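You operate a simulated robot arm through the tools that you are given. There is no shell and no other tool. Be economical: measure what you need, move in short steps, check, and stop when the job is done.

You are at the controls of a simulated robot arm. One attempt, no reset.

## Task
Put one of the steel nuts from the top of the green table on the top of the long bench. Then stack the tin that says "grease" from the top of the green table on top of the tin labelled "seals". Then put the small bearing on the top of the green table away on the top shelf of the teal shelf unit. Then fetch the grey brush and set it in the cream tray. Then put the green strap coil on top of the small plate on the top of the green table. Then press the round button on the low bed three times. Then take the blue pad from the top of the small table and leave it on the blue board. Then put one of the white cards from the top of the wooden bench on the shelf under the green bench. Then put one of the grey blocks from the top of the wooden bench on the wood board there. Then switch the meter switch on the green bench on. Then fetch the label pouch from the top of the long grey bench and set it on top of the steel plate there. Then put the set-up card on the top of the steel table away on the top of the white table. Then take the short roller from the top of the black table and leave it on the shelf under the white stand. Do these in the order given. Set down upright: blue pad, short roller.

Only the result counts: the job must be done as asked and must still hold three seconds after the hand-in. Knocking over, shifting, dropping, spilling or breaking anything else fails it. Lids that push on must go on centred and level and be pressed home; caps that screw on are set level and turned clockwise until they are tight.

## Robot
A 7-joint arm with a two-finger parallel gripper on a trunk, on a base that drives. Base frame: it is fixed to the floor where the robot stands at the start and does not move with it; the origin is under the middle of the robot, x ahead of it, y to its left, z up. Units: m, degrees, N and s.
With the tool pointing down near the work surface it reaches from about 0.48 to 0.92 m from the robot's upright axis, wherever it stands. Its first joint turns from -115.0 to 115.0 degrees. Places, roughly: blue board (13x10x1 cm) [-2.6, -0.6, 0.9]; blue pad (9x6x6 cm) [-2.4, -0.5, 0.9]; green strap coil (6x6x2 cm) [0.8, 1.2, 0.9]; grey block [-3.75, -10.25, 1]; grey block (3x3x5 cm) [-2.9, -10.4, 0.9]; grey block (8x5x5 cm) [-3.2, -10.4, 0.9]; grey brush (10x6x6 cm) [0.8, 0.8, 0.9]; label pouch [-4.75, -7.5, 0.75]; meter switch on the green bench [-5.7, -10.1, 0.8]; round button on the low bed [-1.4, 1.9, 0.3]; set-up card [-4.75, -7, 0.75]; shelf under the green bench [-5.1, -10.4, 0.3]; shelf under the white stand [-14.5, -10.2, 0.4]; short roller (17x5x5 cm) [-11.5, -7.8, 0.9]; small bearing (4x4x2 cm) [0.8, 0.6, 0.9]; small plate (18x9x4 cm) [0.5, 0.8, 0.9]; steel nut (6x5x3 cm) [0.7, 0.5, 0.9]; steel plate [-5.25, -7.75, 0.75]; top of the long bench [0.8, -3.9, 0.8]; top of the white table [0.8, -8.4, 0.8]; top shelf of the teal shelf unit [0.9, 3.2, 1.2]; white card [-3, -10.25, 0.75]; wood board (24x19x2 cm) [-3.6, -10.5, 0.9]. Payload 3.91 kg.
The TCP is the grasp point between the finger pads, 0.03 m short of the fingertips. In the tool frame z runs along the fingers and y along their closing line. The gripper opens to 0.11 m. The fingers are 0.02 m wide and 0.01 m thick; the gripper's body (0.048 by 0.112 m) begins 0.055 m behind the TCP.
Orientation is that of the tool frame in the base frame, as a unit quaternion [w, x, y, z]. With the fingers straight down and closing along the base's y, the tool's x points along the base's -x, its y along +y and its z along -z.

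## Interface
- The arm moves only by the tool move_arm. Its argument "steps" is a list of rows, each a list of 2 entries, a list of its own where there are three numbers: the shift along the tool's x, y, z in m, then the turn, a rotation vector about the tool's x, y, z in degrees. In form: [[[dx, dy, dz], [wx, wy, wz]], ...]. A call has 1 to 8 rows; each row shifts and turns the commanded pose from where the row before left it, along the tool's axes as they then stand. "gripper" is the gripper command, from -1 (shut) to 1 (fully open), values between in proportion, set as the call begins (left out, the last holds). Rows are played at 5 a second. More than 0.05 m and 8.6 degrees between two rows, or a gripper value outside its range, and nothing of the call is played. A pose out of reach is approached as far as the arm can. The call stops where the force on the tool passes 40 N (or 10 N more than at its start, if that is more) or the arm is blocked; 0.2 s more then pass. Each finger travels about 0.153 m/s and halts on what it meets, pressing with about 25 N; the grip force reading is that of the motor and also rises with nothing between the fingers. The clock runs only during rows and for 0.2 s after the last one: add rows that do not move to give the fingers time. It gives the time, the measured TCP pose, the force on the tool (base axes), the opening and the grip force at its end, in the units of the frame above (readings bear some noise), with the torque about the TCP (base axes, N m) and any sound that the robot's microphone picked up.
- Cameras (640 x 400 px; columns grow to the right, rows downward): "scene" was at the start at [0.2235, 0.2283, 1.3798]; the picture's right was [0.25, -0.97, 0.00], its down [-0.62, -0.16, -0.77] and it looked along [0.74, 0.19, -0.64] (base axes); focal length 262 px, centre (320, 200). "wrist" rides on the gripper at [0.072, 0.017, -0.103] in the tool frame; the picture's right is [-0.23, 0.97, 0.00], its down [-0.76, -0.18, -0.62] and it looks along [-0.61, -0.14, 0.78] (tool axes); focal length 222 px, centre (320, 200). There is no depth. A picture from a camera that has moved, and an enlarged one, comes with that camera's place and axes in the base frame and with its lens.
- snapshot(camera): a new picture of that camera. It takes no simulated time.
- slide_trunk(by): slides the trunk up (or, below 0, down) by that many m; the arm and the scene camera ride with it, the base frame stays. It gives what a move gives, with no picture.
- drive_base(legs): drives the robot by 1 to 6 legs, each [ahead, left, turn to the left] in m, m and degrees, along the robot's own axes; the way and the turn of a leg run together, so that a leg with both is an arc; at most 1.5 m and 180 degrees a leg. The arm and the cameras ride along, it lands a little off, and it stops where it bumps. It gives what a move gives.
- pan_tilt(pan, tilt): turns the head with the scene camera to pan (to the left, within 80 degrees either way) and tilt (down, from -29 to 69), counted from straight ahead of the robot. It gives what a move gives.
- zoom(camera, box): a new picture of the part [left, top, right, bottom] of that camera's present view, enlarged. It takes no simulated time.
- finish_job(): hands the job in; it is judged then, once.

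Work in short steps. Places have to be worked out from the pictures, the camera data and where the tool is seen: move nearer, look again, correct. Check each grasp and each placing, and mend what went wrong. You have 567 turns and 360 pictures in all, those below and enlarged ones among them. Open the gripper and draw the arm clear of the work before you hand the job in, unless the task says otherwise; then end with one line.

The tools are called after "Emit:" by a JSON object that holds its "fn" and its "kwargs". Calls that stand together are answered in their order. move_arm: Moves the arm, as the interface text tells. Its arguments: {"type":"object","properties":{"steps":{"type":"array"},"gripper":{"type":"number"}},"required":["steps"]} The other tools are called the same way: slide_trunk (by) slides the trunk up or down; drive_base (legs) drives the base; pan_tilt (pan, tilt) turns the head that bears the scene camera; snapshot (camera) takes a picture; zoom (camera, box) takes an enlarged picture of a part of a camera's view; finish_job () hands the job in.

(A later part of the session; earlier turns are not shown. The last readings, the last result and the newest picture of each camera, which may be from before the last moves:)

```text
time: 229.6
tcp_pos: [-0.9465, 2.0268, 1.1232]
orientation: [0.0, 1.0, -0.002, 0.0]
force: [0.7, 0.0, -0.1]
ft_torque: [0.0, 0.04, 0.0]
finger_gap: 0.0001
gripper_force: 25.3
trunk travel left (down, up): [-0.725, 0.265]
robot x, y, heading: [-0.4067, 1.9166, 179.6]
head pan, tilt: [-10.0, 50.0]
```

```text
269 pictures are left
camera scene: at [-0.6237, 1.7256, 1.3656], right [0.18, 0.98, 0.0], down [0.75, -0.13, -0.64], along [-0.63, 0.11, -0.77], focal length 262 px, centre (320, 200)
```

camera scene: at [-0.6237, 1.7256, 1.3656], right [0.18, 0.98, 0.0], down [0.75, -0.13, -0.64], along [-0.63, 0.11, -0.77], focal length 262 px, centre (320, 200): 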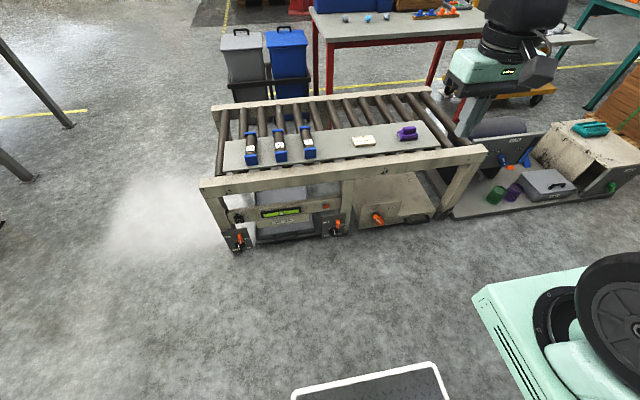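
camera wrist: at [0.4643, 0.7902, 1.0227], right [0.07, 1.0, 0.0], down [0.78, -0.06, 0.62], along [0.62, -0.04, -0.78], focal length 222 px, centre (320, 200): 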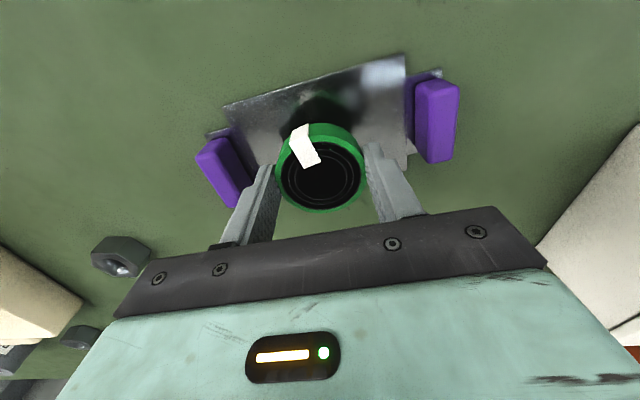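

Emit:
{"fn": "zoom", "kwargs": {"camera": "scene", "box": [220, 180, 420, 260]}}

```text
3.20 times, centred on (320, 220) of scene
camera zoom: at [-0.6237, 1.7256, 1.3656], right [0.18, 0.98, 0.0], down [0.75, -0.13, -0.64], along [-0.63, 0.11, -0.77], focal length 837 px, centre (320, 136)
```

zoom: 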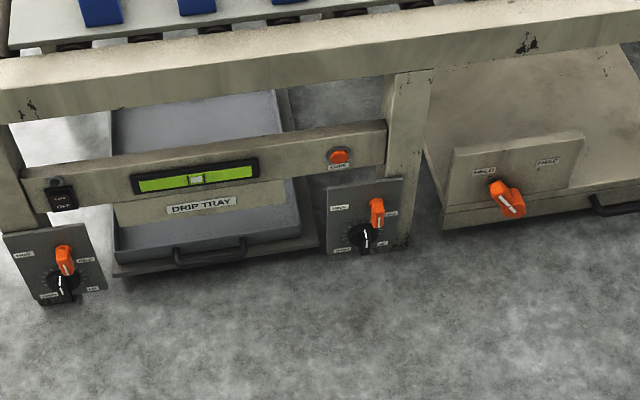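

Triangulated button: (-1.440,1.903,0.322). Lower the trunk and extend the arm forward, then pitch the tool horizontal.

Emit:
{"fn": "move_arm", "kwargs": {"steps": [[[-0.045, 0, 0], [0, 0, 0]], [[-0.045, 0, 0], [0, 0, 0]], [[-0.045, 0, 0], [0, 0, 0]], [[-0.03, 0, 0], [0, 0, 0]]]}}

Emit:
{"fn": "slide_trunk", "kwargs": {"by": -0.45}}

Emit:
{"fn": "move_arm", "kwargs": {"steps": [[[0, 0, 0], [0, -8.2, 0]], [[0, 0, 0], [0, -8.2, 0]], [[0, 0, 0], [0, -8.2, 0]], [[0, 0, 0], [0, -8.2, 0]], [[0, 0, 0], [0, -8.2, 0]], [[0, 0, 0], [0, -8.2, 0]]]}}

Emit:
{"fn": "snapshot", "kwargs": {"camera": "scene"}}

```text
time: 230.6
tcp_pos: [-1.1124, 2.0275, 1.1251]
orientation: [0.0, 1.0, -0.002, 0.0]
force: [-0.4, 1.0, 0.9]
ft_torque: [-0.01, 0.03, 0.03]
finger_gap: 0.0
gripper_force: 24.5
trunk travel left (down, up): [-0.725, 0.265]
robot x, y, heading: [-0.4049, 1.9126, 179.7]
head pan, tilt: [-10.0, 50.0]
```

```text
refused: -0.45 is not a number from -0.4 to 0.4
```

```text
time: 232.0
tcp_pos: [-1.1116, 2.0278, 1.1247]
orientation: [0.0, 0.909, -0.001, -0.418]
force: [-0.2, -0.2, 0.3]
ft_torque: [0.02, -0.05, -0.02]
finger_gap: 0.0
gripper_force: 24.7
trunk travel left (down, up): [-0.725, 0.265]
robot x, y, heading: [-0.4027, 1.9115, 179.4]
head pan, tilt: [-10.0, 50.0]
```

```text
267 pictures are left
camera scene: at [-0.6237, 1.7257, 1.3656], right [0.18, 0.98, 0.0], down [0.75, -0.14, -0.64], along [-0.63, 0.11, -0.77], focal length 262 px, centre (320, 200)
```

scene: 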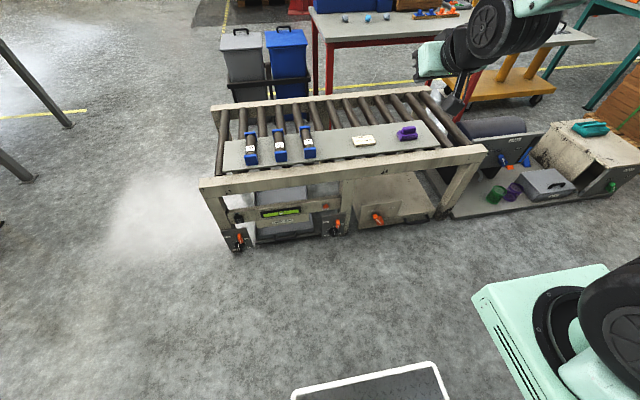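

Emit:
{"fn": "move_arm", "kwargs": {"steps": [[[0, 0, 0], [0, -8.2, 0]], [[0, 0, 0], [0, -8.2, 0]], [[0, 0, 0], [0, -8.2, 0]], [[0, 0, 0], [0, -8.2, 0]], [[0, 0, 0], [0, -8.0, 0]]]}}

Emit:
{"fn": "slide_trunk", "kwargs": {"by": -0.4}}

Emit:
{"fn": "slide_trunk", "kwargs": {"by": -0.3}}

Emit:
{"fn": "pan_tilt", "kwargs": {"pan": -5, "tilt": 30}}

Emit:
{"fn": "snapshot", "kwargs": {"camera": "scene"}}

Emit:
{"fn": "snapshot", "kwargs": {"camera": "wrist"}}

```text
time: 233.2
tcp_pos: [-1.1117, 2.0276, 1.1243]
orientation: [0.001, -0.707, 0.001, 0.707]
force: [-1.2, 0.9, 0.9]
ft_torque: [0.0, -0.01, 0.01]
finger_gap: 0.0002
gripper_force: 24.5
trunk travel left (down, up): [-0.725, 0.265]
robot x, y, heading: [-0.4066, 1.9124, 179.7]
head pan, tilt: [-10.0, 50.0]
```

```text
time: 237.0
tcp_pos: [-1.1123, 2.0283, 0.7253]
orientation: [-0.001, 0.708, -0.001, -0.707]
force: [0.5, 0.5, 0.7]
ft_torque: [0.01, 0.02, -0.02]
finger_gap: 0.0
gripper_force: 25.3
trunk travel left (down, up): [-0.325, 0.665]
robot x, y, heading: [-0.4045, 1.9165, 179.7]
head pan, tilt: [-10.0, 50.0]
```

```text
time: 240.0
tcp_pos: [-1.1116, 2.0281, 0.4247]
orientation: [-0.002, 0.707, -0.002, -0.707]
force: [-1.1, 0.1, -0.3]
ft_torque: [-0.01, 0.0, 0.0]
finger_gap: 0.0002
gripper_force: 25.1
trunk travel left (down, up): [-0.025, 0.965]
robot x, y, heading: [-0.4067, 1.9122, 179.7]
head pan, tilt: [-10.0, 50.0]
```

```text
time: 240.8
tcp_pos: [-1.112, 2.0278, 0.424]
orientation: [-0.001, 0.708, -0.001, -0.707]
force: [0.3, -0.1, -0.4]
ft_torque: [-0.02, -0.01, 0.01]
finger_gap: 0.0001
gripper_force: 25.2
trunk travel left (down, up): [-0.025, 0.965]
robot x, y, heading: [-0.4034, 1.9167, 179.8]
head pan, tilt: [-5.0, 30.0]
```

```text
266 pictures are left
camera scene: at [-0.6379, 1.7202, 0.695], right [0.09, 1.0, 0.0], down [0.5, -0.05, -0.87], along [-0.86, 0.08, -0.5], focal length 262 px, centre (320, 200)
```

scene: 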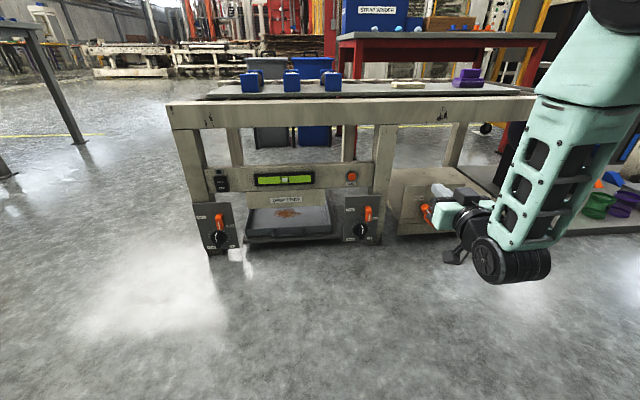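

```text
265 pictures are left
camera wrist: at [-1.008, 2.0113, 0.3538], right [0.0, -0.97, 0.23], down [0.62, 0.18, 0.76], along [-0.78, 0.14, 0.61], focal length 222 px, centre (320, 200)
```

wrist: 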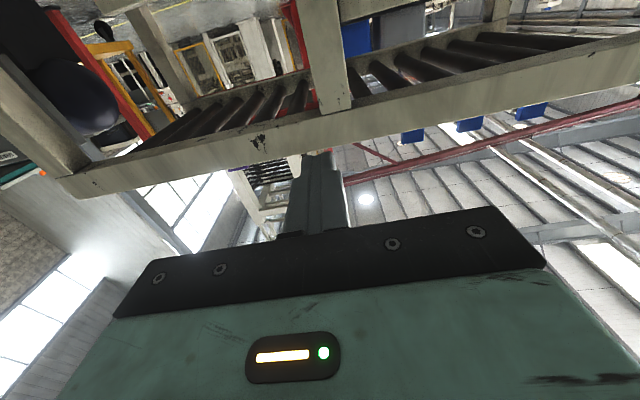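

Emit:
{"fn": "zoom", "kwargs": {"camera": "scene", "box": [300, 140, 420, 260]}}

```text
3.33 times, centred on (360, 200) of scene
camera zoom: at [-0.6379, 1.7202, 0.695], right [0.09, 1.0, 0.0], down [0.5, -0.05, -0.87], along [-0.86, 0.08, -0.5], focal length 872 px, centre (187, 200)
```

zoom: 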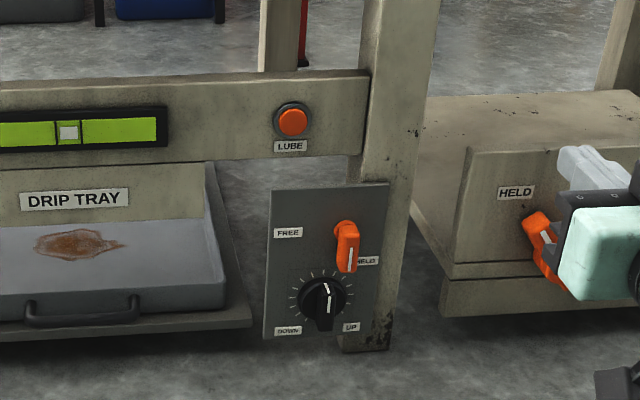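

Button refined: (-1.440,1.904,0.318). Shift y −0.124 and z −0.105.

Emit:
{"fn": "move_arm", "kwargs": {"steps": [[[0, 0.042, 0], [0, 0, 0]], [[0, 0.042, 0], [0, 0, 0]], [[0, 0.04, 0], [0, 0, 0]], [[0.035, 0, 0], [0, 0, 0]], [[0.035, 0, 0], [0, 0, 0]], [[0.035, 0, 0], [0, 0, 0]]]}}

Emit:
{"fn": "snapshot", "kwargs": {"camera": "scene"}}

Emit:
{"fn": "snapshot", "kwargs": {"camera": "wrist"}}

```text
time: 242.2
tcp_pos: [-1.1122, 1.9032, 0.3197]
orientation: [0.002, -0.706, 0.001, 0.708]
force: [-0.4, 0.0, -0.2]
ft_torque: [-0.02, 0.01, 0.0]
finger_gap: 0.0001
gripper_force: 25.0
trunk travel left (down, up): [-0.025, 0.965]
robot x, y, heading: [-0.4029, 1.9136, 180.0]
head pan, tilt: [-5.0, 30.0]
```

```text
263 pictures are left
camera scene: at [-0.638, 1.7202, 0.6952], right [0.09, 1.0, 0.0], down [0.5, -0.05, -0.87], along [-0.86, 0.08, -0.5], focal length 262 px, centre (320, 200)
```

scene: 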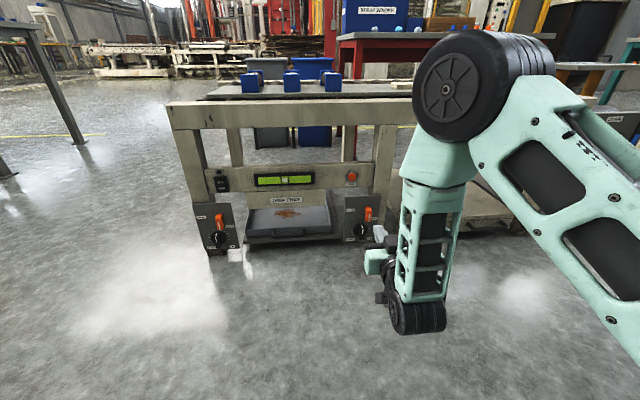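

```text
262 pictures are left
camera wrist: at [-1.0084, 1.8871, 0.2493], right [0.0, -0.97, 0.23], down [0.62, 0.17, 0.76], along [-0.78, 0.14, 0.61], focal length 222 px, centre (320, 200)
```

wrist: 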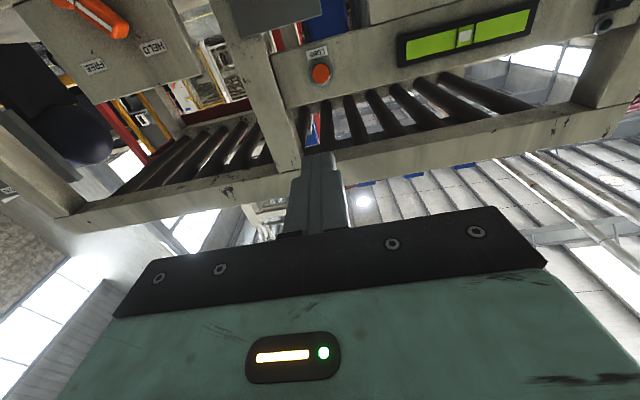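

Aligned with the button in both views. Drive ahead 0.2 m, then approach with the arm.

Emit:
{"fn": "drive_base", "kwargs": {"legs": [[0.2, 0, 0]]}}

Emit:
{"fn": "snapshot", "kwargs": {"camera": "wrist"}}

Emit:
{"fn": "zoom", "kwargs": {"camera": "scene", "box": [300, 140, 500, 300]}}

```text
time: 243.8
tcp_pos: [-1.3131, 1.9052, 0.3211]
orientation: [-0.001, 0.707, -0.001, -0.707]
force: [-0.3, -0.1, 0.6]
ft_torque: [-0.03, 0.0, 0.01]
finger_gap: 0.0
gripper_force: 25.6
trunk travel left (down, up): [-0.025, 0.965]
robot x, y, heading: [-0.6048, 1.9138, 179.7]
head pan, tilt: [-5.0, 30.0]
```

```text
261 pictures are left
camera wrist: at [-1.2086, 1.8875, 0.2495], right [0.0, -0.97, 0.23], down [0.62, 0.18, 0.76], along [-0.78, 0.14, 0.61], focal length 222 px, centre (320, 200)
```

wrist: 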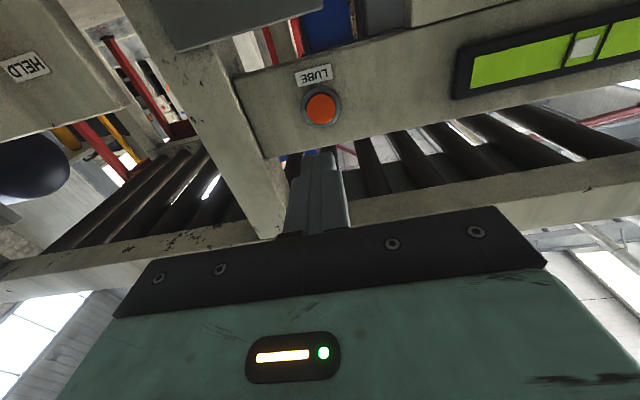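

```text
2.50 times, centred on (400, 220) of scene
camera zoom: at [-0.8382, 1.7207, 0.6951], right [0.09, 1.0, 0.0], down [0.5, -0.04, -0.87], along [-0.86, 0.08, -0.5], focal length 654 px, centre (120, 150)
```

zoom: 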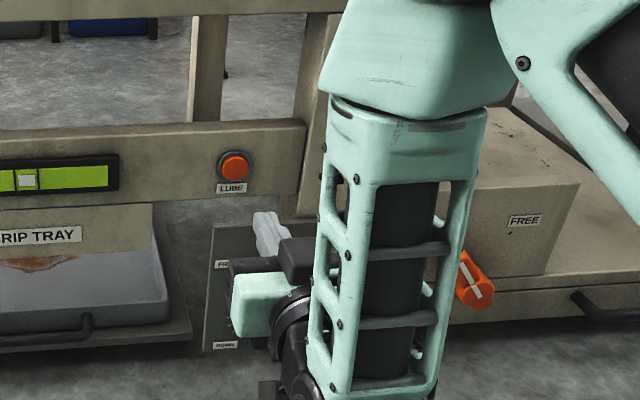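

Emit:
{"fn": "move_arm", "kwargs": {"steps": [[[0.005, 0.003, 0.03], [0, 0, 0]], [[0, 0, 0.03], [0, 0, 0]], [[0, 0, 0.01], [0, 0, 0]]]}}

Emit:
{"fn": "snapshot", "kwargs": {"camera": "wrist"}}

Emit:
{"fn": "zoom", "kwargs": {"camera": "scene", "box": [300, 140, 500, 300]}}

```text
time: 244.6
tcp_pos: [-1.3819, 1.9011, 0.3155]
orientation: [-0.001, 0.707, -0.002, -0.707]
force: [-0.2, -0.2, -1.0]
ft_torque: [0.0, 0.0, -0.03]
finger_gap: 0.0002
gripper_force: 24.6
trunk travel left (down, up): [-0.025, 0.965]
robot x, y, heading: [-0.6078, 1.9148, 179.7]
head pan, tilt: [-5.0, 30.0]
```

```text
259 pictures are left
camera wrist: at [-1.2787, 1.8842, 0.2441], right [0.0, -0.97, 0.23], down [0.62, 0.18, 0.76], along [-0.78, 0.14, 0.61], focal length 222 px, centre (320, 200)
```

wrist: 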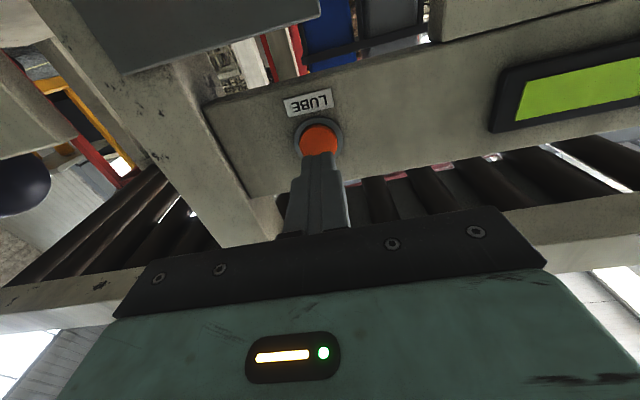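

```text
2.50 times, centred on (400, 220) of scene
camera zoom: at [-0.8381, 1.7207, 0.6951], right [0.09, 1.0, 0.0], down [0.5, -0.04, -0.87], along [-0.86, 0.08, -0.5], focal length 654 px, centre (120, 150)
```

zoom: 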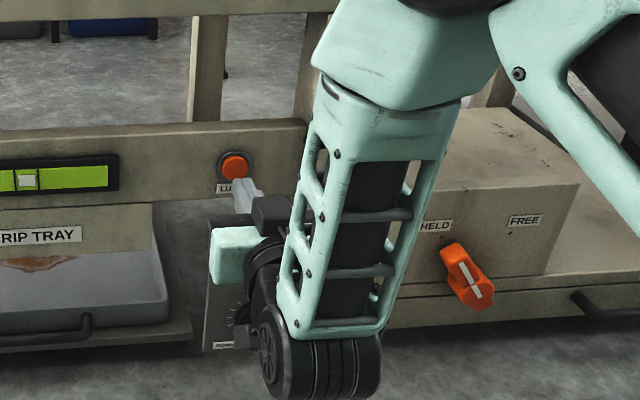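

Emit:
{"fn": "move_arm", "kwargs": {"steps": [[[0, 0, 0.004], [0, 0, 0]], [[0, 0, 0.004], [0, 0, 0]], [[0, 0, 0.004], [0, 0, 0]]]}}

Emit:
{"fn": "move_arm", "kwargs": {"steps": [[[0, 0, 0.003], [0, 0, 0]], [[0, 0, 0.003], [0, 0, 0]]]}}

```text
time: 245.4
tcp_pos: [-1.3956, 1.9009, 0.3157]
orientation: [-0.001, 0.707, -0.001, -0.707]
force: [-0.6, -0.1, -0.3]
ft_torque: [-0.02, 0.0, -0.03]
finger_gap: 0.0
gripper_force: 24.4
trunk travel left (down, up): [-0.025, 0.965]
robot x, y, heading: [-0.6035, 1.9136, 179.9]
head pan, tilt: [-5.0, 30.0]
```

```text
time: 246.0
tcp_pos: [-1.3999, 1.9009, 0.3154]
orientation: [-0.001, 0.707, -0.001, -0.707]
force: [0.1, 0.5, -0.1]
ft_torque: [0.0, 0.0, -0.01]
finger_gap: 0.0
gripper_force: 24.8
trunk travel left (down, up): [-0.025, 0.965]
robot x, y, heading: [-0.6038, 1.9175, 179.6]
head pan, tilt: [-5.0, 30.0]
```

Emit:
{"fn": "move_arm", "kwargs": {"steps": [[[0, 0, 0.003], [0, 0, 0]], [[0, 0, 0.002], [0, 0, 0]]]}}

Emit:
{"fn": "snapshot", "kwargs": {"camera": "wrist"}}

```text
time: 246.6
tcp_pos: [-1.4055, 1.9, 0.3163]
orientation: [0.001, -0.707, 0.001, 0.707]
force: [-0.3, 0.1, 0.0]
ft_torque: [-0.02, 0.04, -0.03]
finger_gap: 0.0002
gripper_force: 25.0
trunk travel left (down, up): [-0.025, 0.965]
robot x, y, heading: [-0.6035, 1.9166, 179.6]
head pan, tilt: [-5.0, 30.0]
```

```text
257 pictures are left
camera wrist: at [-1.302, 1.8846, 0.2448], right [0.0, -0.97, 0.23], down [0.62, 0.18, 0.76], along [-0.78, 0.14, 0.61], focal length 222 px, centre (320, 200)
```

wrist: 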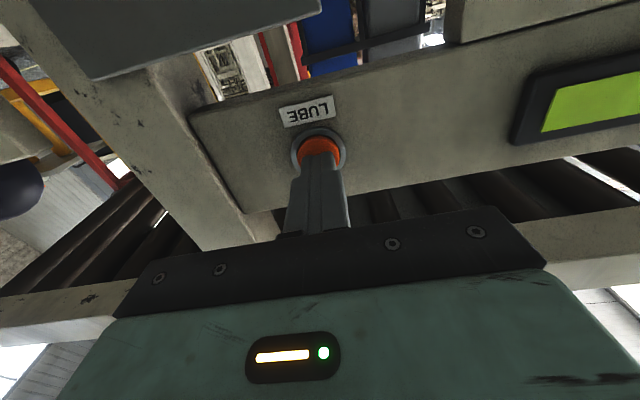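

Emit:
{"fn": "move_arm", "kwargs": {"steps": [[[0, 0, 0.003], [0, 0, 0]], [[0, 0, 0.002], [0, 0, 0]]]}}

Emit:
{"fn": "move_arm", "kwargs": {"steps": [[[0, 0, 0.002], [0, 0, 0]], [[0, 0, 0.002], [0, 0, 0]]]}}

Emit:
{"fn": "move_arm", "kwargs": {"steps": [[[0, 0, 0.002], [0, 0, 0]], [[0, 0, 0.002], [0, 0, 0]]]}}

```text
time: 247.2
tcp_pos: [-1.4107, 1.9023, 0.3152]
orientation: [-0.001, 0.707, -0.002, -0.707]
force: [0.6, 0.7, 0.5]
ft_torque: [-0.02, 0.03, -0.01]
finger_gap: 0.0003
gripper_force: 25.0
trunk travel left (down, up): [-0.025, 0.965]
robot x, y, heading: [-0.6022, 1.9161, 179.8]
head pan, tilt: [-5.0, 30.0]
```

```text
time: 247.8
tcp_pos: [-1.4149, 1.9011, 0.316]
orientation: [-0.001, 0.707, -0.001, -0.707]
force: [3.4, 2.2, -0.1]
ft_torque: [0.04, -0.01, -0.04]
finger_gap: 0.0003
gripper_force: 24.7
trunk travel left (down, up): [-0.025, 0.965]
robot x, y, heading: [-0.6024, 1.9146, 180.2]
head pan, tilt: [-5.0, 30.0]
heard: click
```

```text
time: 248.4
tcp_pos: [-1.4176, 1.9012, 0.3167]
orientation: [-0.002, 0.707, -0.002, -0.707]
force: [12.1, 1.5, 1.2]
ft_torque: [-0.04, 0.05, -0.03]
finger_gap: 0.0001
gripper_force: 25.0
trunk travel left (down, up): [-0.025, 0.965]
robot x, y, heading: [-0.6077, 1.9142, 179.6]
head pan, tilt: [-5.0, 30.0]
```

First click heard. Retract fully, then press a second time.

Emit:
{"fn": "move_arm", "kwargs": {"steps": [[[0, 0, -0.006], [0, 0, 0]], [[0, 0, -0.006], [0, 0, 0]], [[0, 0, -0.004], [0, 0, 0]]]}}

Emit:
{"fn": "move_arm", "kwargs": {"steps": [[[0, 0, 0.005], [0, 0, 0]], [[0, 0, 0.004], [0, 0, 0]], [[0, 0, 0.003], [0, 0, 0]], [[0, 0, 0.003], [0, 0, 0]]]}}

```text
time: 249.2
tcp_pos: [-1.4028, 1.9014, 0.3167]
orientation: [0.001, -0.707, 0.001, 0.707]
force: [-0.1, 1.3, 0.1]
ft_torque: [0.0, 0.0, 0.02]
finger_gap: 0.0
gripper_force: 24.5
trunk travel left (down, up): [-0.025, 0.965]
robot x, y, heading: [-0.6043, 1.9155, 179.8]
head pan, tilt: [-5.0, 30.0]
```

```text
time: 250.2
tcp_pos: [-1.4179, 1.9004, 0.3149]
orientation: [0.001, -0.707, 0.001, 0.707]
force: [8.9, 0.8, 1.4]
ft_torque: [-0.02, 0.04, -0.08]
finger_gap: 0.0001
gripper_force: 25.2
trunk travel left (down, up): [-0.025, 0.965]
robot x, y, heading: [-0.6045, 1.9153, 179.8]
head pan, tilt: [-5.0, 30.0]
heard: click
```

Second click. Retract and press the third time.

Emit:
{"fn": "move_arm", "kwargs": {"steps": [[[0, 0, -0.006], [0, 0, 0]], [[0, 0, -0.006], [0, 0, 0]], [[0, 0, -0.003], [0, 0, 0]]]}}

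Emit:
{"fn": "move_arm", "kwargs": {"steps": [[[0, 0, 0.005], [0, 0, 0]], [[0, 0, 0.004], [0, 0, 0]], [[0, 0, 0.003], [0, 0, 0]], [[0, 0, 0.003], [0, 0, 0]]]}}

Emit:
{"fn": "move_arm", "kwargs": {"steps": [[[0, 0, -0.015], [0, 0, 0]], [[0, 0, -0.04], [0, 0, 0]], [[0, 0, -0.045], [0, 0, 0]], [[0, 0, -0.045], [0, 0, 0]], [[0, 0, -0.045], [0, 0, 0]]]}}

```text
time: 251.0
tcp_pos: [-1.4025, 1.9002, 0.3155]
orientation: [0.001, -0.707, 0.001, 0.707]
force: [1.0, -0.7, -0.3]
ft_torque: [-0.01, -0.02, 0.02]
finger_gap: 0.0001
gripper_force: 24.6
trunk travel left (down, up): [-0.025, 0.965]
robot x, y, heading: [-0.6056, 1.9141, 179.5]
head pan, tilt: [-5.0, 30.0]
```

```text
time: 252.0
tcp_pos: [-1.4163, 1.9014, 0.3152]
orientation: [-0.001, 0.707, -0.001, -0.707]
force: [7.2, 0.3, 0.6]
ft_torque: [-0.03, 0.0, 0.03]
finger_gap: 0.0001
gripper_force: 25.1
trunk travel left (down, up): [-0.025, 0.965]
robot x, y, heading: [-0.6063, 1.9156, 179.8]
head pan, tilt: [-5.0, 30.0]
heard: click
```

```text
time: 253.2
tcp_pos: [-1.2319, 1.8971, 0.3123]
orientation: [0.002, -0.706, 0.002, 0.708]
force: [-0.2, 0.0, -0.6]
ft_torque: [-0.02, -0.02, 0.0]
finger_gap: 0.0003
gripper_force: 24.8
out of reach, approached as far as the arm can: row 5
trunk travel left (down, up): [-0.025, 0.965]
robot x, y, heading: [-0.6031, 1.9135, 179.4]
head pan, tilt: [-5.0, 30.0]
```

Three clicks done. Back away, raise the trunk and return the tool to pointing down.

Emit:
{"fn": "drive_base", "kwargs": {"legs": [[-0.3, 0, 0]]}}

Emit:
{"fn": "slide_trunk", "kwargs": {"by": 0.4}}

Emit:
{"fn": "slide_trunk", "kwargs": {"by": 0.3}}

Emit:
{"fn": "move_arm", "kwargs": {"steps": [[[0, 0, 0.03], [0, 0, 0]], [[0, 0, 0.03], [0, 0, 0]], [[0, 0, 0], [0, 8.2, 0]], [[0, 0, 0], [0, 8.2, 0]], [[0, 0, 0], [0, 8.2, 0]], [[0, 0, 0], [0, 8.2, 0]], [[0, 0, 0], [0, 8.2, 0]], [[0, 0, 0], [0, 8.2, 0]]]}}

Emit:
{"fn": "move_arm", "kwargs": {"steps": [[[0, 0, 0], [0, 8.2, 0]], [[0, 0, 0], [0, 8.2, 0]], [[0, 0, 0], [0, 8.2, 0]], [[0, 0, 0], [0, 8.2, 0]], [[0, 0, 0], [0, 8.0, 0]]], "gripper": 1}}

Emit:
{"fn": "pan_tilt", "kwargs": {"pan": 50, "tilt": 20}}

Emit:
{"fn": "snapshot", "kwargs": {"camera": "scene"}}

```text
time: 255.2
tcp_pos: [-0.9351, 1.8948, 0.3123]
orientation: [0.001, -0.706, 0.001, 0.708]
force: [0.3, -0.4, 0.7]
ft_torque: [0.0, -0.04, -0.01]
finger_gap: 0.0
gripper_force: 24.4
trunk travel left (down, up): [-0.025, 0.965]
robot x, y, heading: [-0.3097, 1.9137, 180.0]
head pan, tilt: [-5.0, 30.0]
```

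```text
time: 259.1
tcp_pos: [-0.935, 1.8948, 0.7127]
orientation: [0.001, -0.706, 0.001, 0.708]
force: [-0.3, -0.2, -0.5]
ft_torque: [0.0, -0.02, 0.0]
finger_gap: 0.0004
gripper_force: 24.9
trunk travel left (down, up): [-0.425, 0.565]
robot x, y, heading: [-0.3111, 1.9129, 180.0]
head pan, tilt: [-5.0, 30.0]
```

```text
time: 262.1
tcp_pos: [-0.9349, 1.8952, 1.0119]
orientation: [0.002, -0.706, 0.002, 0.708]
force: [-0.5, 0.7, -0.9]
ft_torque: [0.02, 0.03, -0.04]
finger_gap: 0.0001
gripper_force: 25.1
trunk travel left (down, up): [-0.725, 0.265]
robot x, y, heading: [-0.3075, 1.9108, 179.9]
head pan, tilt: [-5.0, 30.0]
```

```text
time: 263.9
tcp_pos: [-0.9951, 1.896, 1.011]
orientation: [0.0, 0.937, -0.001, -0.349]
force: [-0.6, 0.5, 0.9]
ft_torque: [0.02, 0.0, 0.02]
finger_gap: 0.0002
gripper_force: 25.0
trunk travel left (down, up): [-0.725, 0.265]
robot x, y, heading: [-0.3078, 1.9125, 179.7]
head pan, tilt: [-5.0, 30.0]
```

```text
time: 265.1
tcp_pos: [-0.9951, 1.8953, 1.0136]
orientation: [0.001, 1.0, -0.001, 0.0]
force: [0.0, -0.3, 0.6]
ft_torque: [0.02, 0.01, -0.01]
finger_gap: 0.1101
gripper_force: 0.0
trunk travel left (down, up): [-0.725, 0.265]
robot x, y, heading: [-0.311, 1.9118, 180.0]
head pan, tilt: [-5.0, 30.0]
```

```text
time: 266.3
tcp_pos: [-0.995, 1.896, 1.0131]
orientation: [0.0, 1.0, -0.001, -0.002]
force: [-0.1, 0.9, -0.6]
ft_torque: [0.0, 0.01, 0.0]
finger_gap: 0.1099
gripper_force: 0.0
trunk travel left (down, up): [-0.725, 0.265]
robot x, y, heading: [-0.3064, 1.9107, 179.7]
head pan, tilt: [50.0, 20.0]
```

```text
256 pictures are left
camera scene: at [-0.5104, 1.6405, 1.4111], right [-0.77, 0.64, 0.0], down [0.22, 0.26, -0.94], along [-0.61, -0.72, -0.34], focal length 262 px, centre (320, 200)
```

scene: 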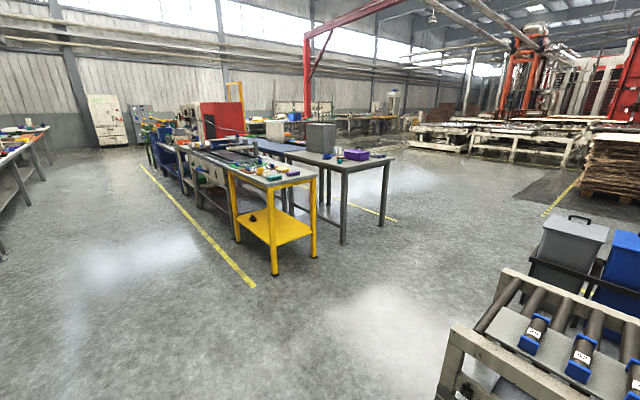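

Emit:
{"fn": "zoom", "kwargs": {"camera": "scene", "box": [180, 100, 400, 220]}}

```text
2.91 times, centred on (290, 160) of scene
camera zoom: at [-0.5104, 1.6405, 1.4111], right [-0.77, 0.64, 0.0], down [0.22, 0.26, -0.94], along [-0.61, -0.72, -0.34], focal length 761 px, centre (407, 316)
```

zoom: 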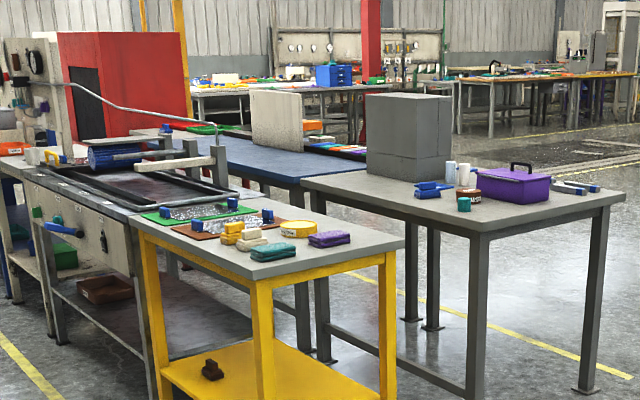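

The small table is the grey one around x −2.4…−3.0, y<−0.13. Retract/raise arm, then drive: −y to 0.6, then −x to −2.45, then face −y.

Emit:
{"fn": "move_arm", "kwargs": {"steps": [[[0.03, 0, -0.035], [0, 0, 0]], [[0.03, 0, -0.035], [0, 0, 0]], [[0.03, 0, -0.035], [0, 0, 0]], [[0.045, 0, -0.02], [0, 0, 0]], [[0.045, 0, 0], [0, 0, 0]]]}}

Emit:
{"fn": "drive_base", "kwargs": {"legs": [[0, 1.3, 0], [1.2, 0, 0]]}}

Emit:
{"fn": "pan_tilt", "kwargs": {"pan": 30, "tilt": 30}}

Emit:
{"fn": "snapshot", "kwargs": {"camera": "scene"}}

```text
time: 267.5
tcp_pos: [-0.8164, 1.8947, 1.1382]
orientation: [-0.001, 1.0, -0.001, -0.001]
force: [0.1, -0.9, -0.9]
ft_torque: [0.02, -0.03, -0.03]
finger_gap: 0.1101
gripper_force: 0.2
trunk travel left (down, up): [-0.725, 0.265]
robot x, y, heading: [-0.3059, 1.9166, 179.9]
head pan, tilt: [50.0, 20.0]
```

```text
time: 279.7
tcp_pos: [-2.0081, 0.5963, 1.1394]
orientation: [0.0, 1.0, 0.0, -0.001]
force: [0.2, 0.0, 1.2]
ft_torque: [-0.01, 0.03, 0.01]
finger_gap: 0.1102
gripper_force: 0.1
trunk travel left (down, up): [-0.725, 0.265]
robot x, y, heading: [-1.4991, 0.6194, -180.2]
head pan, tilt: [50.0, 20.0]
```

```text
time: 280.5
tcp_pos: [-2.0085, 0.5961, 1.139]
orientation: [0.0, 1.0, -0.001, -0.001]
force: [-0.2, 0.6, -0.2]
ft_torque: [0.0, -0.01, 0.0]
finger_gap: 0.1102
gripper_force: 0.0
trunk travel left (down, up): [-0.725, 0.265]
robot x, y, heading: [-1.4986, 0.6209, -180.1]
head pan, tilt: [30.0, 30.0]
```

```text
254 pictures are left
camera scene: at [-1.7217, 0.3688, 1.3951], right [-0.5, 0.87, 0.0], down [0.43, 0.25, -0.87], along [-0.75, -0.43, -0.5], focal length 262 px, centre (320, 200)
```

scene: 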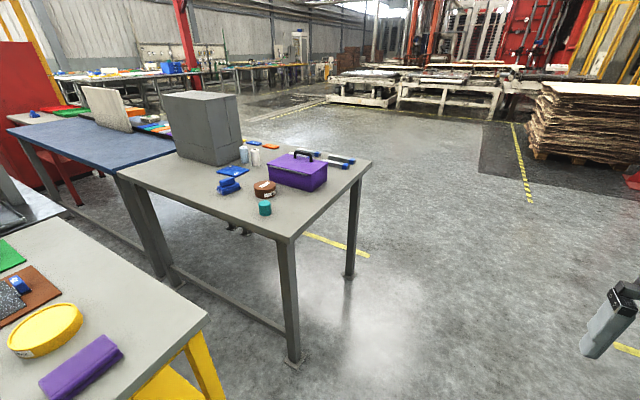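

Pad ≈(-2.40,-0.48), board ≈(-2.55,-0.62). Drive to the table's north side and face −y.

Emit:
{"fn": "drive_base", "kwargs": {"legs": [[1.02, 0, 0], [0, 0, 90], [0.22, 0, 0]]}}

Emit:
{"fn": "pan_tilt", "kwargs": {"pan": 0, "tilt": 45}}

Emit:
{"fn": "snapshot", "kwargs": {"camera": "scene"}}

Emit:
{"fn": "snapshot", "kwargs": {"camera": "wrist"}}

```text
time: 290.9
tcp_pos: [-2.506, -0.1111, 1.1387]
orientation: [0.0, 0.711, 0.704, -0.001]
force: [0.1, -0.7, 0.0]
ft_torque: [-0.04, 0.03, 0.0]
finger_gap: 0.1102
gripper_force: 0.1
trunk travel left (down, up): [-0.725, 0.265]
robot x, y, heading: [-2.5249, 0.395, -90.8]
head pan, tilt: [30.0, 30.0]
```

```text
time: 291.8
tcp_pos: [-2.5086, -0.1105, 1.1389]
orientation: [0.001, 0.711, 0.704, -0.001]
force: [-0.2, 0.6, 0.1]
ft_torque: [0.02, 0.0, 0.0]
finger_gap: 0.1098
gripper_force: 0.1
trunk travel left (down, up): [-0.725, 0.265]
robot x, y, heading: [-2.5258, 0.3964, -90.7]
head pan, tilt: [0.0, 45.0]
```

```text
253 pictures are left
camera scene: at [-2.3212, 0.1745, 1.3725], right [-1.0, 0.01, 0.0], down [0.01, 0.71, -0.71], along [-0.01, -0.71, -0.71], focal length 262 px, centre (320, 200)
```

scene: 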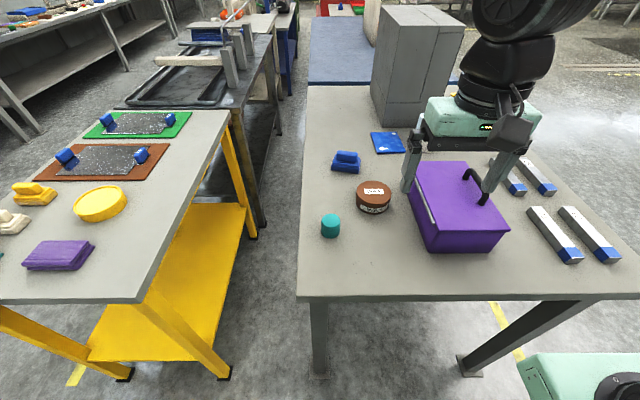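

```text
252 pictures are left
camera wrist: at [-2.4892, -0.037, 1.2437], right [0.97, -0.24, 0.0], down [-0.19, -0.76, 0.62], along [-0.15, -0.61, -0.78], focal length 222 px, centre (320, 200)
```

wrist: 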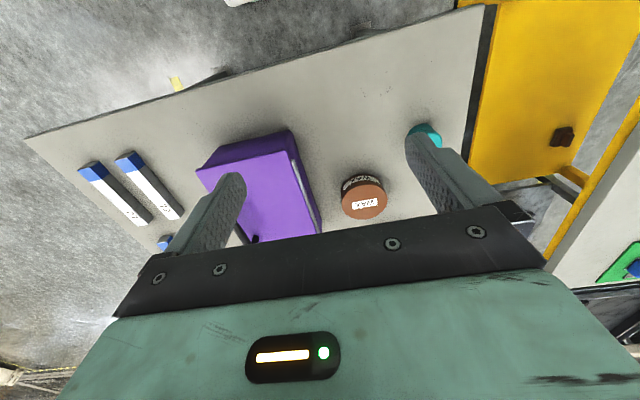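

The front platform is at z≈1.0, above the table, and extends ~0.31 m. Advance 0.13 m to bring both pad and board into reach.

Emit:
{"fn": "drive_base", "kwargs": {"legs": [[0.13, 0, 0.7]]}}

Emit:
{"fn": "pan_tilt", "kwargs": {"pan": 0, "tilt": 50}}

Emit:
{"fn": "zoom", "kwargs": {"camera": "scene", "box": [280, 80, 480, 240]}}

```text
time: 293.1
tcp_pos: [-2.5006, -0.2402, 1.1388]
orientation: [0.001, 0.705, 0.709, -0.001]
force: [-0.1, -0.3, 0.5]
ft_torque: [0.0, -0.01, -0.02]
finger_gap: 0.1099
gripper_force: 0.1
trunk travel left (down, up): [-0.725, 0.265]
robot x, y, heading: [-2.5223, 0.2677, -89.5]
head pan, tilt: [0.0, 45.0]
```

```text
time: 293.8
tcp_pos: [-2.5006, -0.2412, 1.1377]
orientation: [0.001, 0.706, 0.708, 0.0]
force: [-0.2, 0.0, -0.1]
ft_torque: [0.0, -0.02, 0.0]
finger_gap: 0.1099
gripper_force: 0.1
trunk travel left (down, up): [-0.725, 0.265]
robot x, y, heading: [-2.5206, 0.2683, -89.6]
head pan, tilt: [0.0, 50.0]
```

```text
2.50 times, centred on (380, 160) of scene
camera zoom: at [-2.3185, 0.0509, 1.3656], right [-1.0, 0.0, 0.0], down [0.0, 0.77, -0.64], along [0.0, -0.64, -0.77], focal length 654 px, centre (170, 300)
```

zoom: 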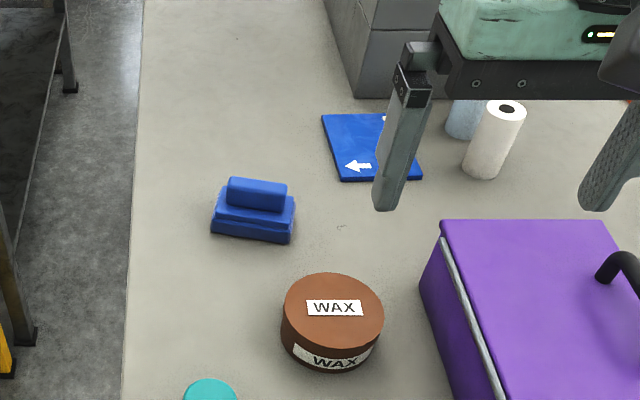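

The pad resembles the brush (handle along x). Move over it.

Emit:
{"fn": "move_arm", "kwargs": {"steps": [[[0, 0.045, 0], [0, 0, 0]], [[0, 0.045, 0], [0, 0, 0]], [[-0.045, 0, 0], [0, 0, 0]], [[-0.045, 0, 0], [0, 0, 0]], [[-0.045, 0, 0], [0, 0, 0]], [[-0.045, 0, 0], [0, 0, 0]], [[-0.045, 0, 0], [0, 0, 0]]]}}

Emit:
{"fn": "move_arm", "kwargs": {"steps": [[[-0.01, 0, 0.045], [0, 0, 0]], [[0, 0, 0.045], [0, 0, 0]]]}}

Emit:
{"fn": "snapshot", "kwargs": {"camera": "wrist"}}

```text
time: 295.4
tcp_pos: [-2.4102, -0.4655, 1.139]
orientation: [0.001, 0.706, 0.708, -0.001]
force: [-0.4, 0.8, -0.2]
ft_torque: [-0.02, -0.01, -0.02]
finger_gap: 0.1099
gripper_force: 0.0
trunk travel left (down, up): [-0.725, 0.265]
robot x, y, heading: [-2.5245, 0.2679, -89.5]
head pan, tilt: [0.0, 50.0]
```

```text
time: 296.0
tcp_pos: [-2.4093, -0.4748, 1.0496]
orientation: [0.001, 0.706, 0.709, 0.0]
force: [0.0, 0.3, -0.9]
ft_torque: [-0.02, -0.01, -0.02]
finger_gap: 0.1097
gripper_force: 0.0
trunk travel left (down, up): [-0.725, 0.265]
robot x, y, heading: [-2.5211, 0.2679, -89.4]
head pan, tilt: [0.0, 50.0]
```

```text
250 pictures are left
camera wrist: at [-2.3932, -0.4018, 1.1541], right [0.97, -0.22, 0.0], down [-0.18, -0.76, 0.62], along [-0.14, -0.61, -0.78], focal length 222 px, centre (320, 200)
```

wrist: 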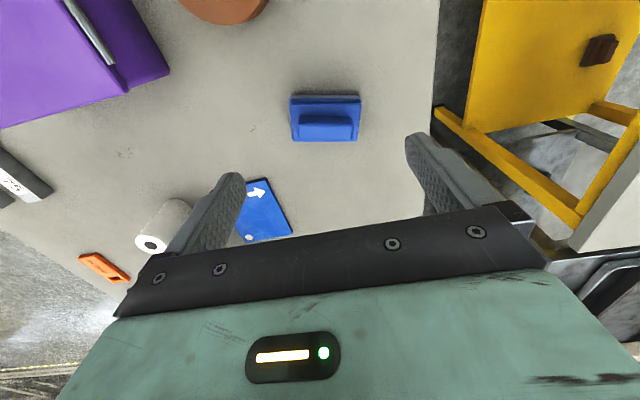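

Emit:
{"fn": "zoom", "kwargs": {"camera": "wrist", "box": [270, 80, 380, 155]}}

```text
5.33 times, centred on (325, 118) of wrist
camera zoom: at [-2.3932, -0.4018, 1.1541], right [0.97, -0.22, 0.0], down [-0.18, -0.76, 0.62], along [-0.14, -0.61, -0.78], focal length 1185 px, centre (293, 640)
```

zoom: 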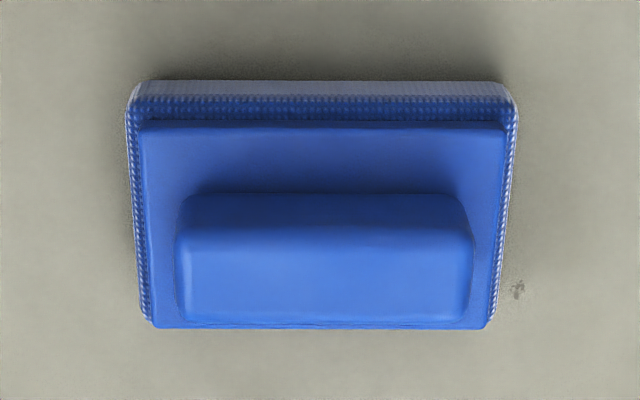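

Handle centre ≈(-2.409,-0.498), turned −13°. Rotate +13.2° about tool z and lower.

Emit:
{"fn": "move_arm", "kwargs": {"steps": [[[-0.023, 0, 0], [0, 0, 6.6]], [[0, 0, 0.03], [0, 0, 6.6]], [[0, 0, 0.045], [0, 0, 0]], [[0, 0, 0.03], [0, 0, 0]]]}}

Emit:
{"fn": "snapshot", "kwargs": {"camera": "wrist"}}

Emit:
{"fn": "zoom", "kwargs": {"camera": "scene", "box": [280, 80, 400, 180]}}

```text
time: 297.0
tcp_pos: [-2.4109, -0.4992, 0.9446]
orientation: [0.001, 0.784, 0.621, -0.001]
force: [-0.6, 0.6, -0.3]
ft_torque: [0.01, 0.04, 0.02]
finger_gap: 0.1101
gripper_force: 0.0
trunk travel left (down, up): [-0.725, 0.265]
robot x, y, heading: [-2.5236, 0.2664, -89.5]
head pan, tilt: [0.0, 50.0]
```

```text
248 pictures are left
camera wrist: at [-2.3768, -0.4313, 1.0492], right [0.9, -0.44, 0.0], down [-0.35, -0.7, 0.62], along [-0.28, -0.56, -0.78], focal length 222 px, centre (320, 200)
```

wrist: 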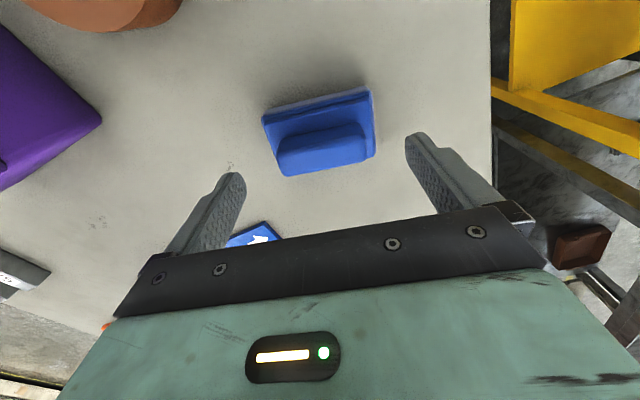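

```text
4.00 times, centred on (340, 130) of scene
camera zoom: at [-2.3185, 0.0512, 1.3657], right [-1.0, 0.0, 0.0], down [0.0, 0.77, -0.64], along [0.0, -0.64, -0.77], focal length 1046 px, centre (240, 480)
```

zoom: 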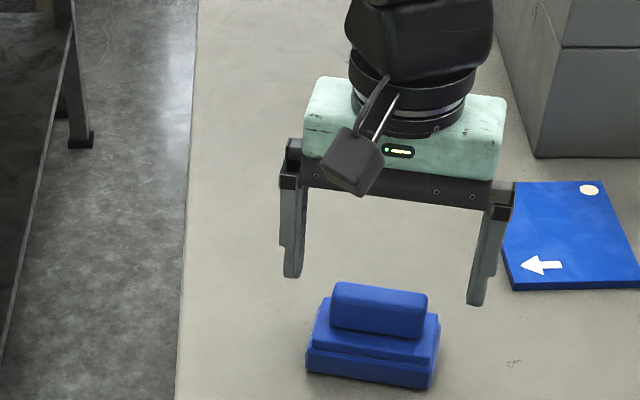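

Emit:
{"fn": "move_arm", "kwargs": {"steps": [[[0, 0.002, 0.015], [0, 0, 0]], [[0, 0, 0.011], [0, 0, 0]], [[0, 0, 0], [0, 0, 0]]]}}

Emit:
{"fn": "zoom", "kwargs": {"camera": "scene", "box": [290, 90, 400, 180]}}

```text
time: 297.8
tcp_pos: [-2.4075, -0.4999, 0.9179]
orientation: [0.001, 0.782, 0.623, -0.001]
force: [0.3, -0.2, -0.3]
ft_torque: [-0.01, 0.02, 0.02]
finger_gap: 0.1102
gripper_force: 0.1
trunk travel left (down, up): [-0.725, 0.265]
robot x, y, heading: [-2.5254, 0.2634, -89.8]
head pan, tilt: [0.0, 50.0]
```

```text
4.44 times, centred on (345, 135) of scene
camera zoom: at [-2.3185, 0.0509, 1.3656], right [-1.0, 0.0, 0.0], down [0.0, 0.77, -0.64], along [0.0, -0.64, -0.77], focal length 1162 px, centre (209, 489)
```

zoom: 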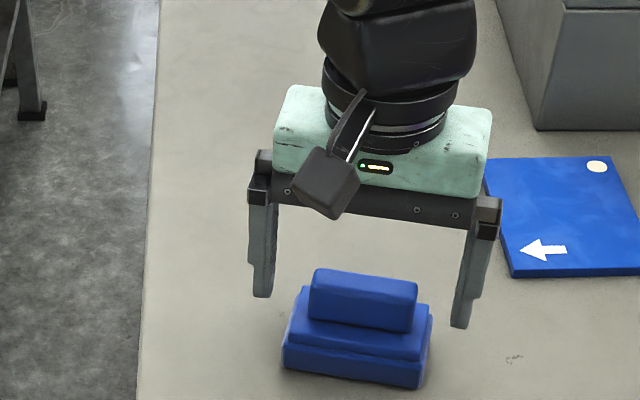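

Emit:
{"fn": "move_arm", "kwargs": {"steps": [[[0, 0, 0], [0, 0, 0]], [[0, 0, 0], [0, 0, 0]], [[0, 0, 0], [0, 0, 0]]], "gripper": -1}}

Emit:
{"fn": "move_arm", "kwargs": {"steps": [[[0, 0, -0.03], [0, 0, 0]], [[0, 0, -0.04], [0, 0, 0]], [[0, 0, -0.045], [0, 0, 0]]]}}

Emit:
{"fn": "snapshot", "kwargs": {"camera": "wrist"}}

Emit:
{"fn": "zoom", "kwargs": {"camera": "scene", "box": [280, 60, 480, 180]}}

```text
time: 298.6
tcp_pos: [-2.408, -0.4987, 0.9182]
orientation: [0.001, 0.783, 0.622, 0.0]
force: [-0.5, -0.5, -0.6]
ft_torque: [0.04, 0.01, 0.02]
finger_gap: 0.0641
gripper_force: 25.3
trunk travel left (down, up): [-0.725, 0.265]
robot x, y, heading: [-2.5232, 0.2651, -89.9]
head pan, tilt: [0.0, 50.0]
```

```text
time: 299.4
tcp_pos: [-2.408, -0.4989, 1.032]
orientation: [0.0, 0.782, 0.623, -0.001]
force: [-0.9, -0.2, -1.5]
ft_torque: [0.01, -0.02, 0.01]
finger_gap: 0.064
gripper_force: 25.2
trunk travel left (down, up): [-0.725, 0.265]
robot x, y, heading: [-2.522, 0.2639, -89.8]
head pan, tilt: [0.0, 50.0]
```

```text
245 pictures are left
camera wrist: at [-2.3745, -0.4317, 1.1373], right [0.9, -0.44, 0.0], down [-0.34, -0.7, 0.62], along [-0.28, -0.56, -0.78], focal length 222 px, centre (320, 200)
```

wrist: 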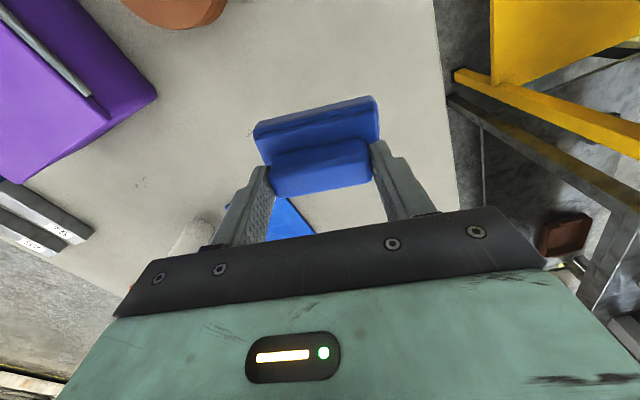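

```text
3.20 times, centred on (380, 120) of scene
camera zoom: at [-2.3184, 0.0505, 1.3654], right [-1.0, 0.0, 0.0], down [0.0, 0.77, -0.64], along [0.0, -0.64, -0.77], focal length 837 px, centre (128, 456)
```

zoom: 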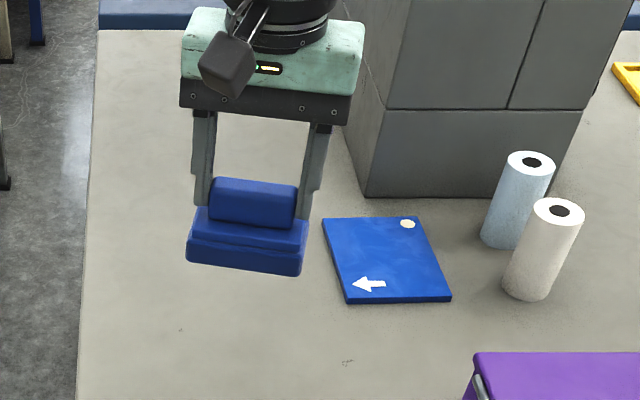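

Board centre ≈(-2.567,-0.628), edges aligned with the axes. Rotate back −13.2° and carry over the board.

Emit:
{"fn": "move_arm", "kwargs": {"steps": [[[0, 0, 0], [0, 0, -6.6]], [[0, 0, 0], [0, 0, -6.6]], [[-0.03, -0.04, 0], [0, 0, 0]], [[-0.03, -0.04, 0], [0, 0, 0]], [[-0.03, -0.04, 0], [0, 0, 0]], [[-0.03, -0.038, 0], [0, 0, 0]]]}}

Emit:
{"fn": "snapshot", "kwargs": {"camera": "wrist"}}

Emit:
{"fn": "zoom", "kwargs": {"camera": "scene", "box": [280, 60, 480, 180]}}

```text
time: 300.8
tcp_pos: [-2.5643, -0.6182, 1.034]
orientation: [0.0, 0.705, 0.709, -0.001]
force: [0.7, 0.3, -0.1]
ft_torque: [-0.03, 0.05, 0.0]
finger_gap: 0.064
gripper_force: 25.2
trunk travel left (down, up): [-0.725, 0.265]
robot x, y, heading: [-2.5234, 0.2657, -89.8]
head pan, tilt: [0.0, 50.0]
```

```text
243 pictures are left
camera wrist: at [-2.5473, -0.5452, 1.1387], right [0.97, -0.22, 0.0], down [-0.17, -0.76, 0.62], along [-0.14, -0.61, -0.78], focal length 222 px, centre (320, 200)
```

wrist: 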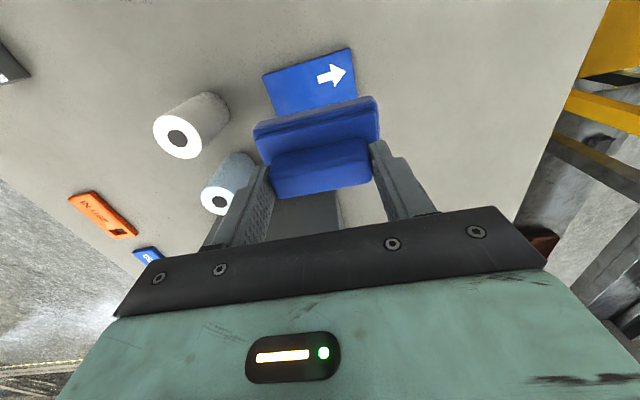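

```text
3.20 times, centred on (380, 120) of scene
camera zoom: at [-2.3179, 0.0513, 1.3656], right [-1.0, -0.01, 0.0], down [0.0, 0.77, -0.64], along [0.0, -0.64, -0.77], focal length 837 px, centre (128, 456)
```

zoom: 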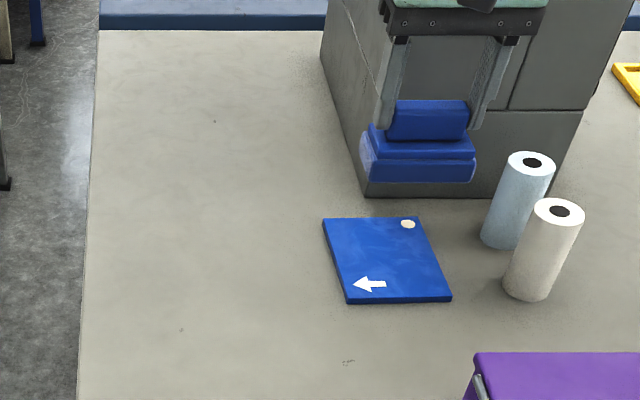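

Emit:
{"fn": "move_arm", "kwargs": {"steps": [[[-0.014, -0.005, 0.02], [0, 0, 0]], [[0, 0, 0.04], [0, 0, 0]], [[0, 0, 0.03], [0, 0, 0]], [[0, 0, 0], [0, 0, 0]]]}}

Emit:
{"fn": "snapshot", "kwargs": {"camera": "wrist"}}

Emit:
{"fn": "zoom", "kwargs": {"camera": "scene", "box": [300, 60, 440, 170]}}

```text
time: 301.8
tcp_pos: [-2.5694, -0.6328, 0.9423]
orientation: [0.001, 0.706, 0.708, 0.0]
force: [-0.3, 0.2, -0.5]
ft_torque: [-0.01, 0.02, 0.03]
finger_gap: 0.0639
gripper_force: 24.6
trunk travel left (down, up): [-0.725, 0.265]
robot x, y, heading: [-2.5214, 0.2664, -89.7]
head pan, tilt: [0.0, 50.0]
```

```text
241 pictures are left
camera wrist: at [-2.5538, -0.5598, 1.0475], right [0.97, -0.22, 0.0], down [-0.18, -0.76, 0.62], along [-0.14, -0.61, -0.78], focal length 222 px, centre (320, 200)
```

wrist: 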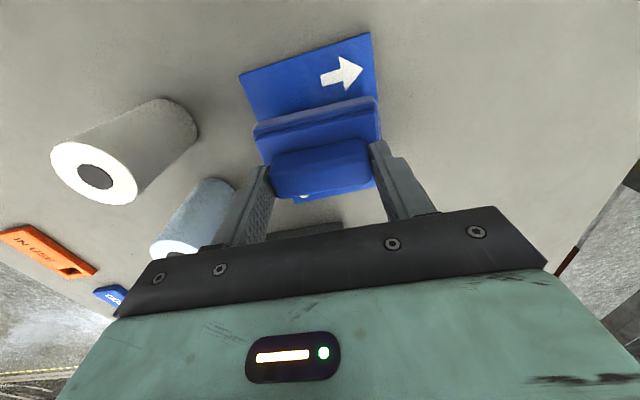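

```text
3.64 times, centred on (370, 115) of scene
camera zoom: at [-2.3185, 0.0508, 1.3656], right [-1.0, 0.0, 0.0], down [0.0, 0.77, -0.64], along [0.0, -0.64, -0.77], focal length 951 px, centre (138, 509)
```

zoom: 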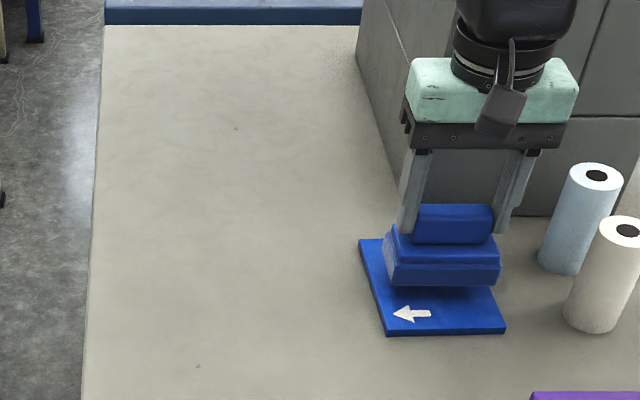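

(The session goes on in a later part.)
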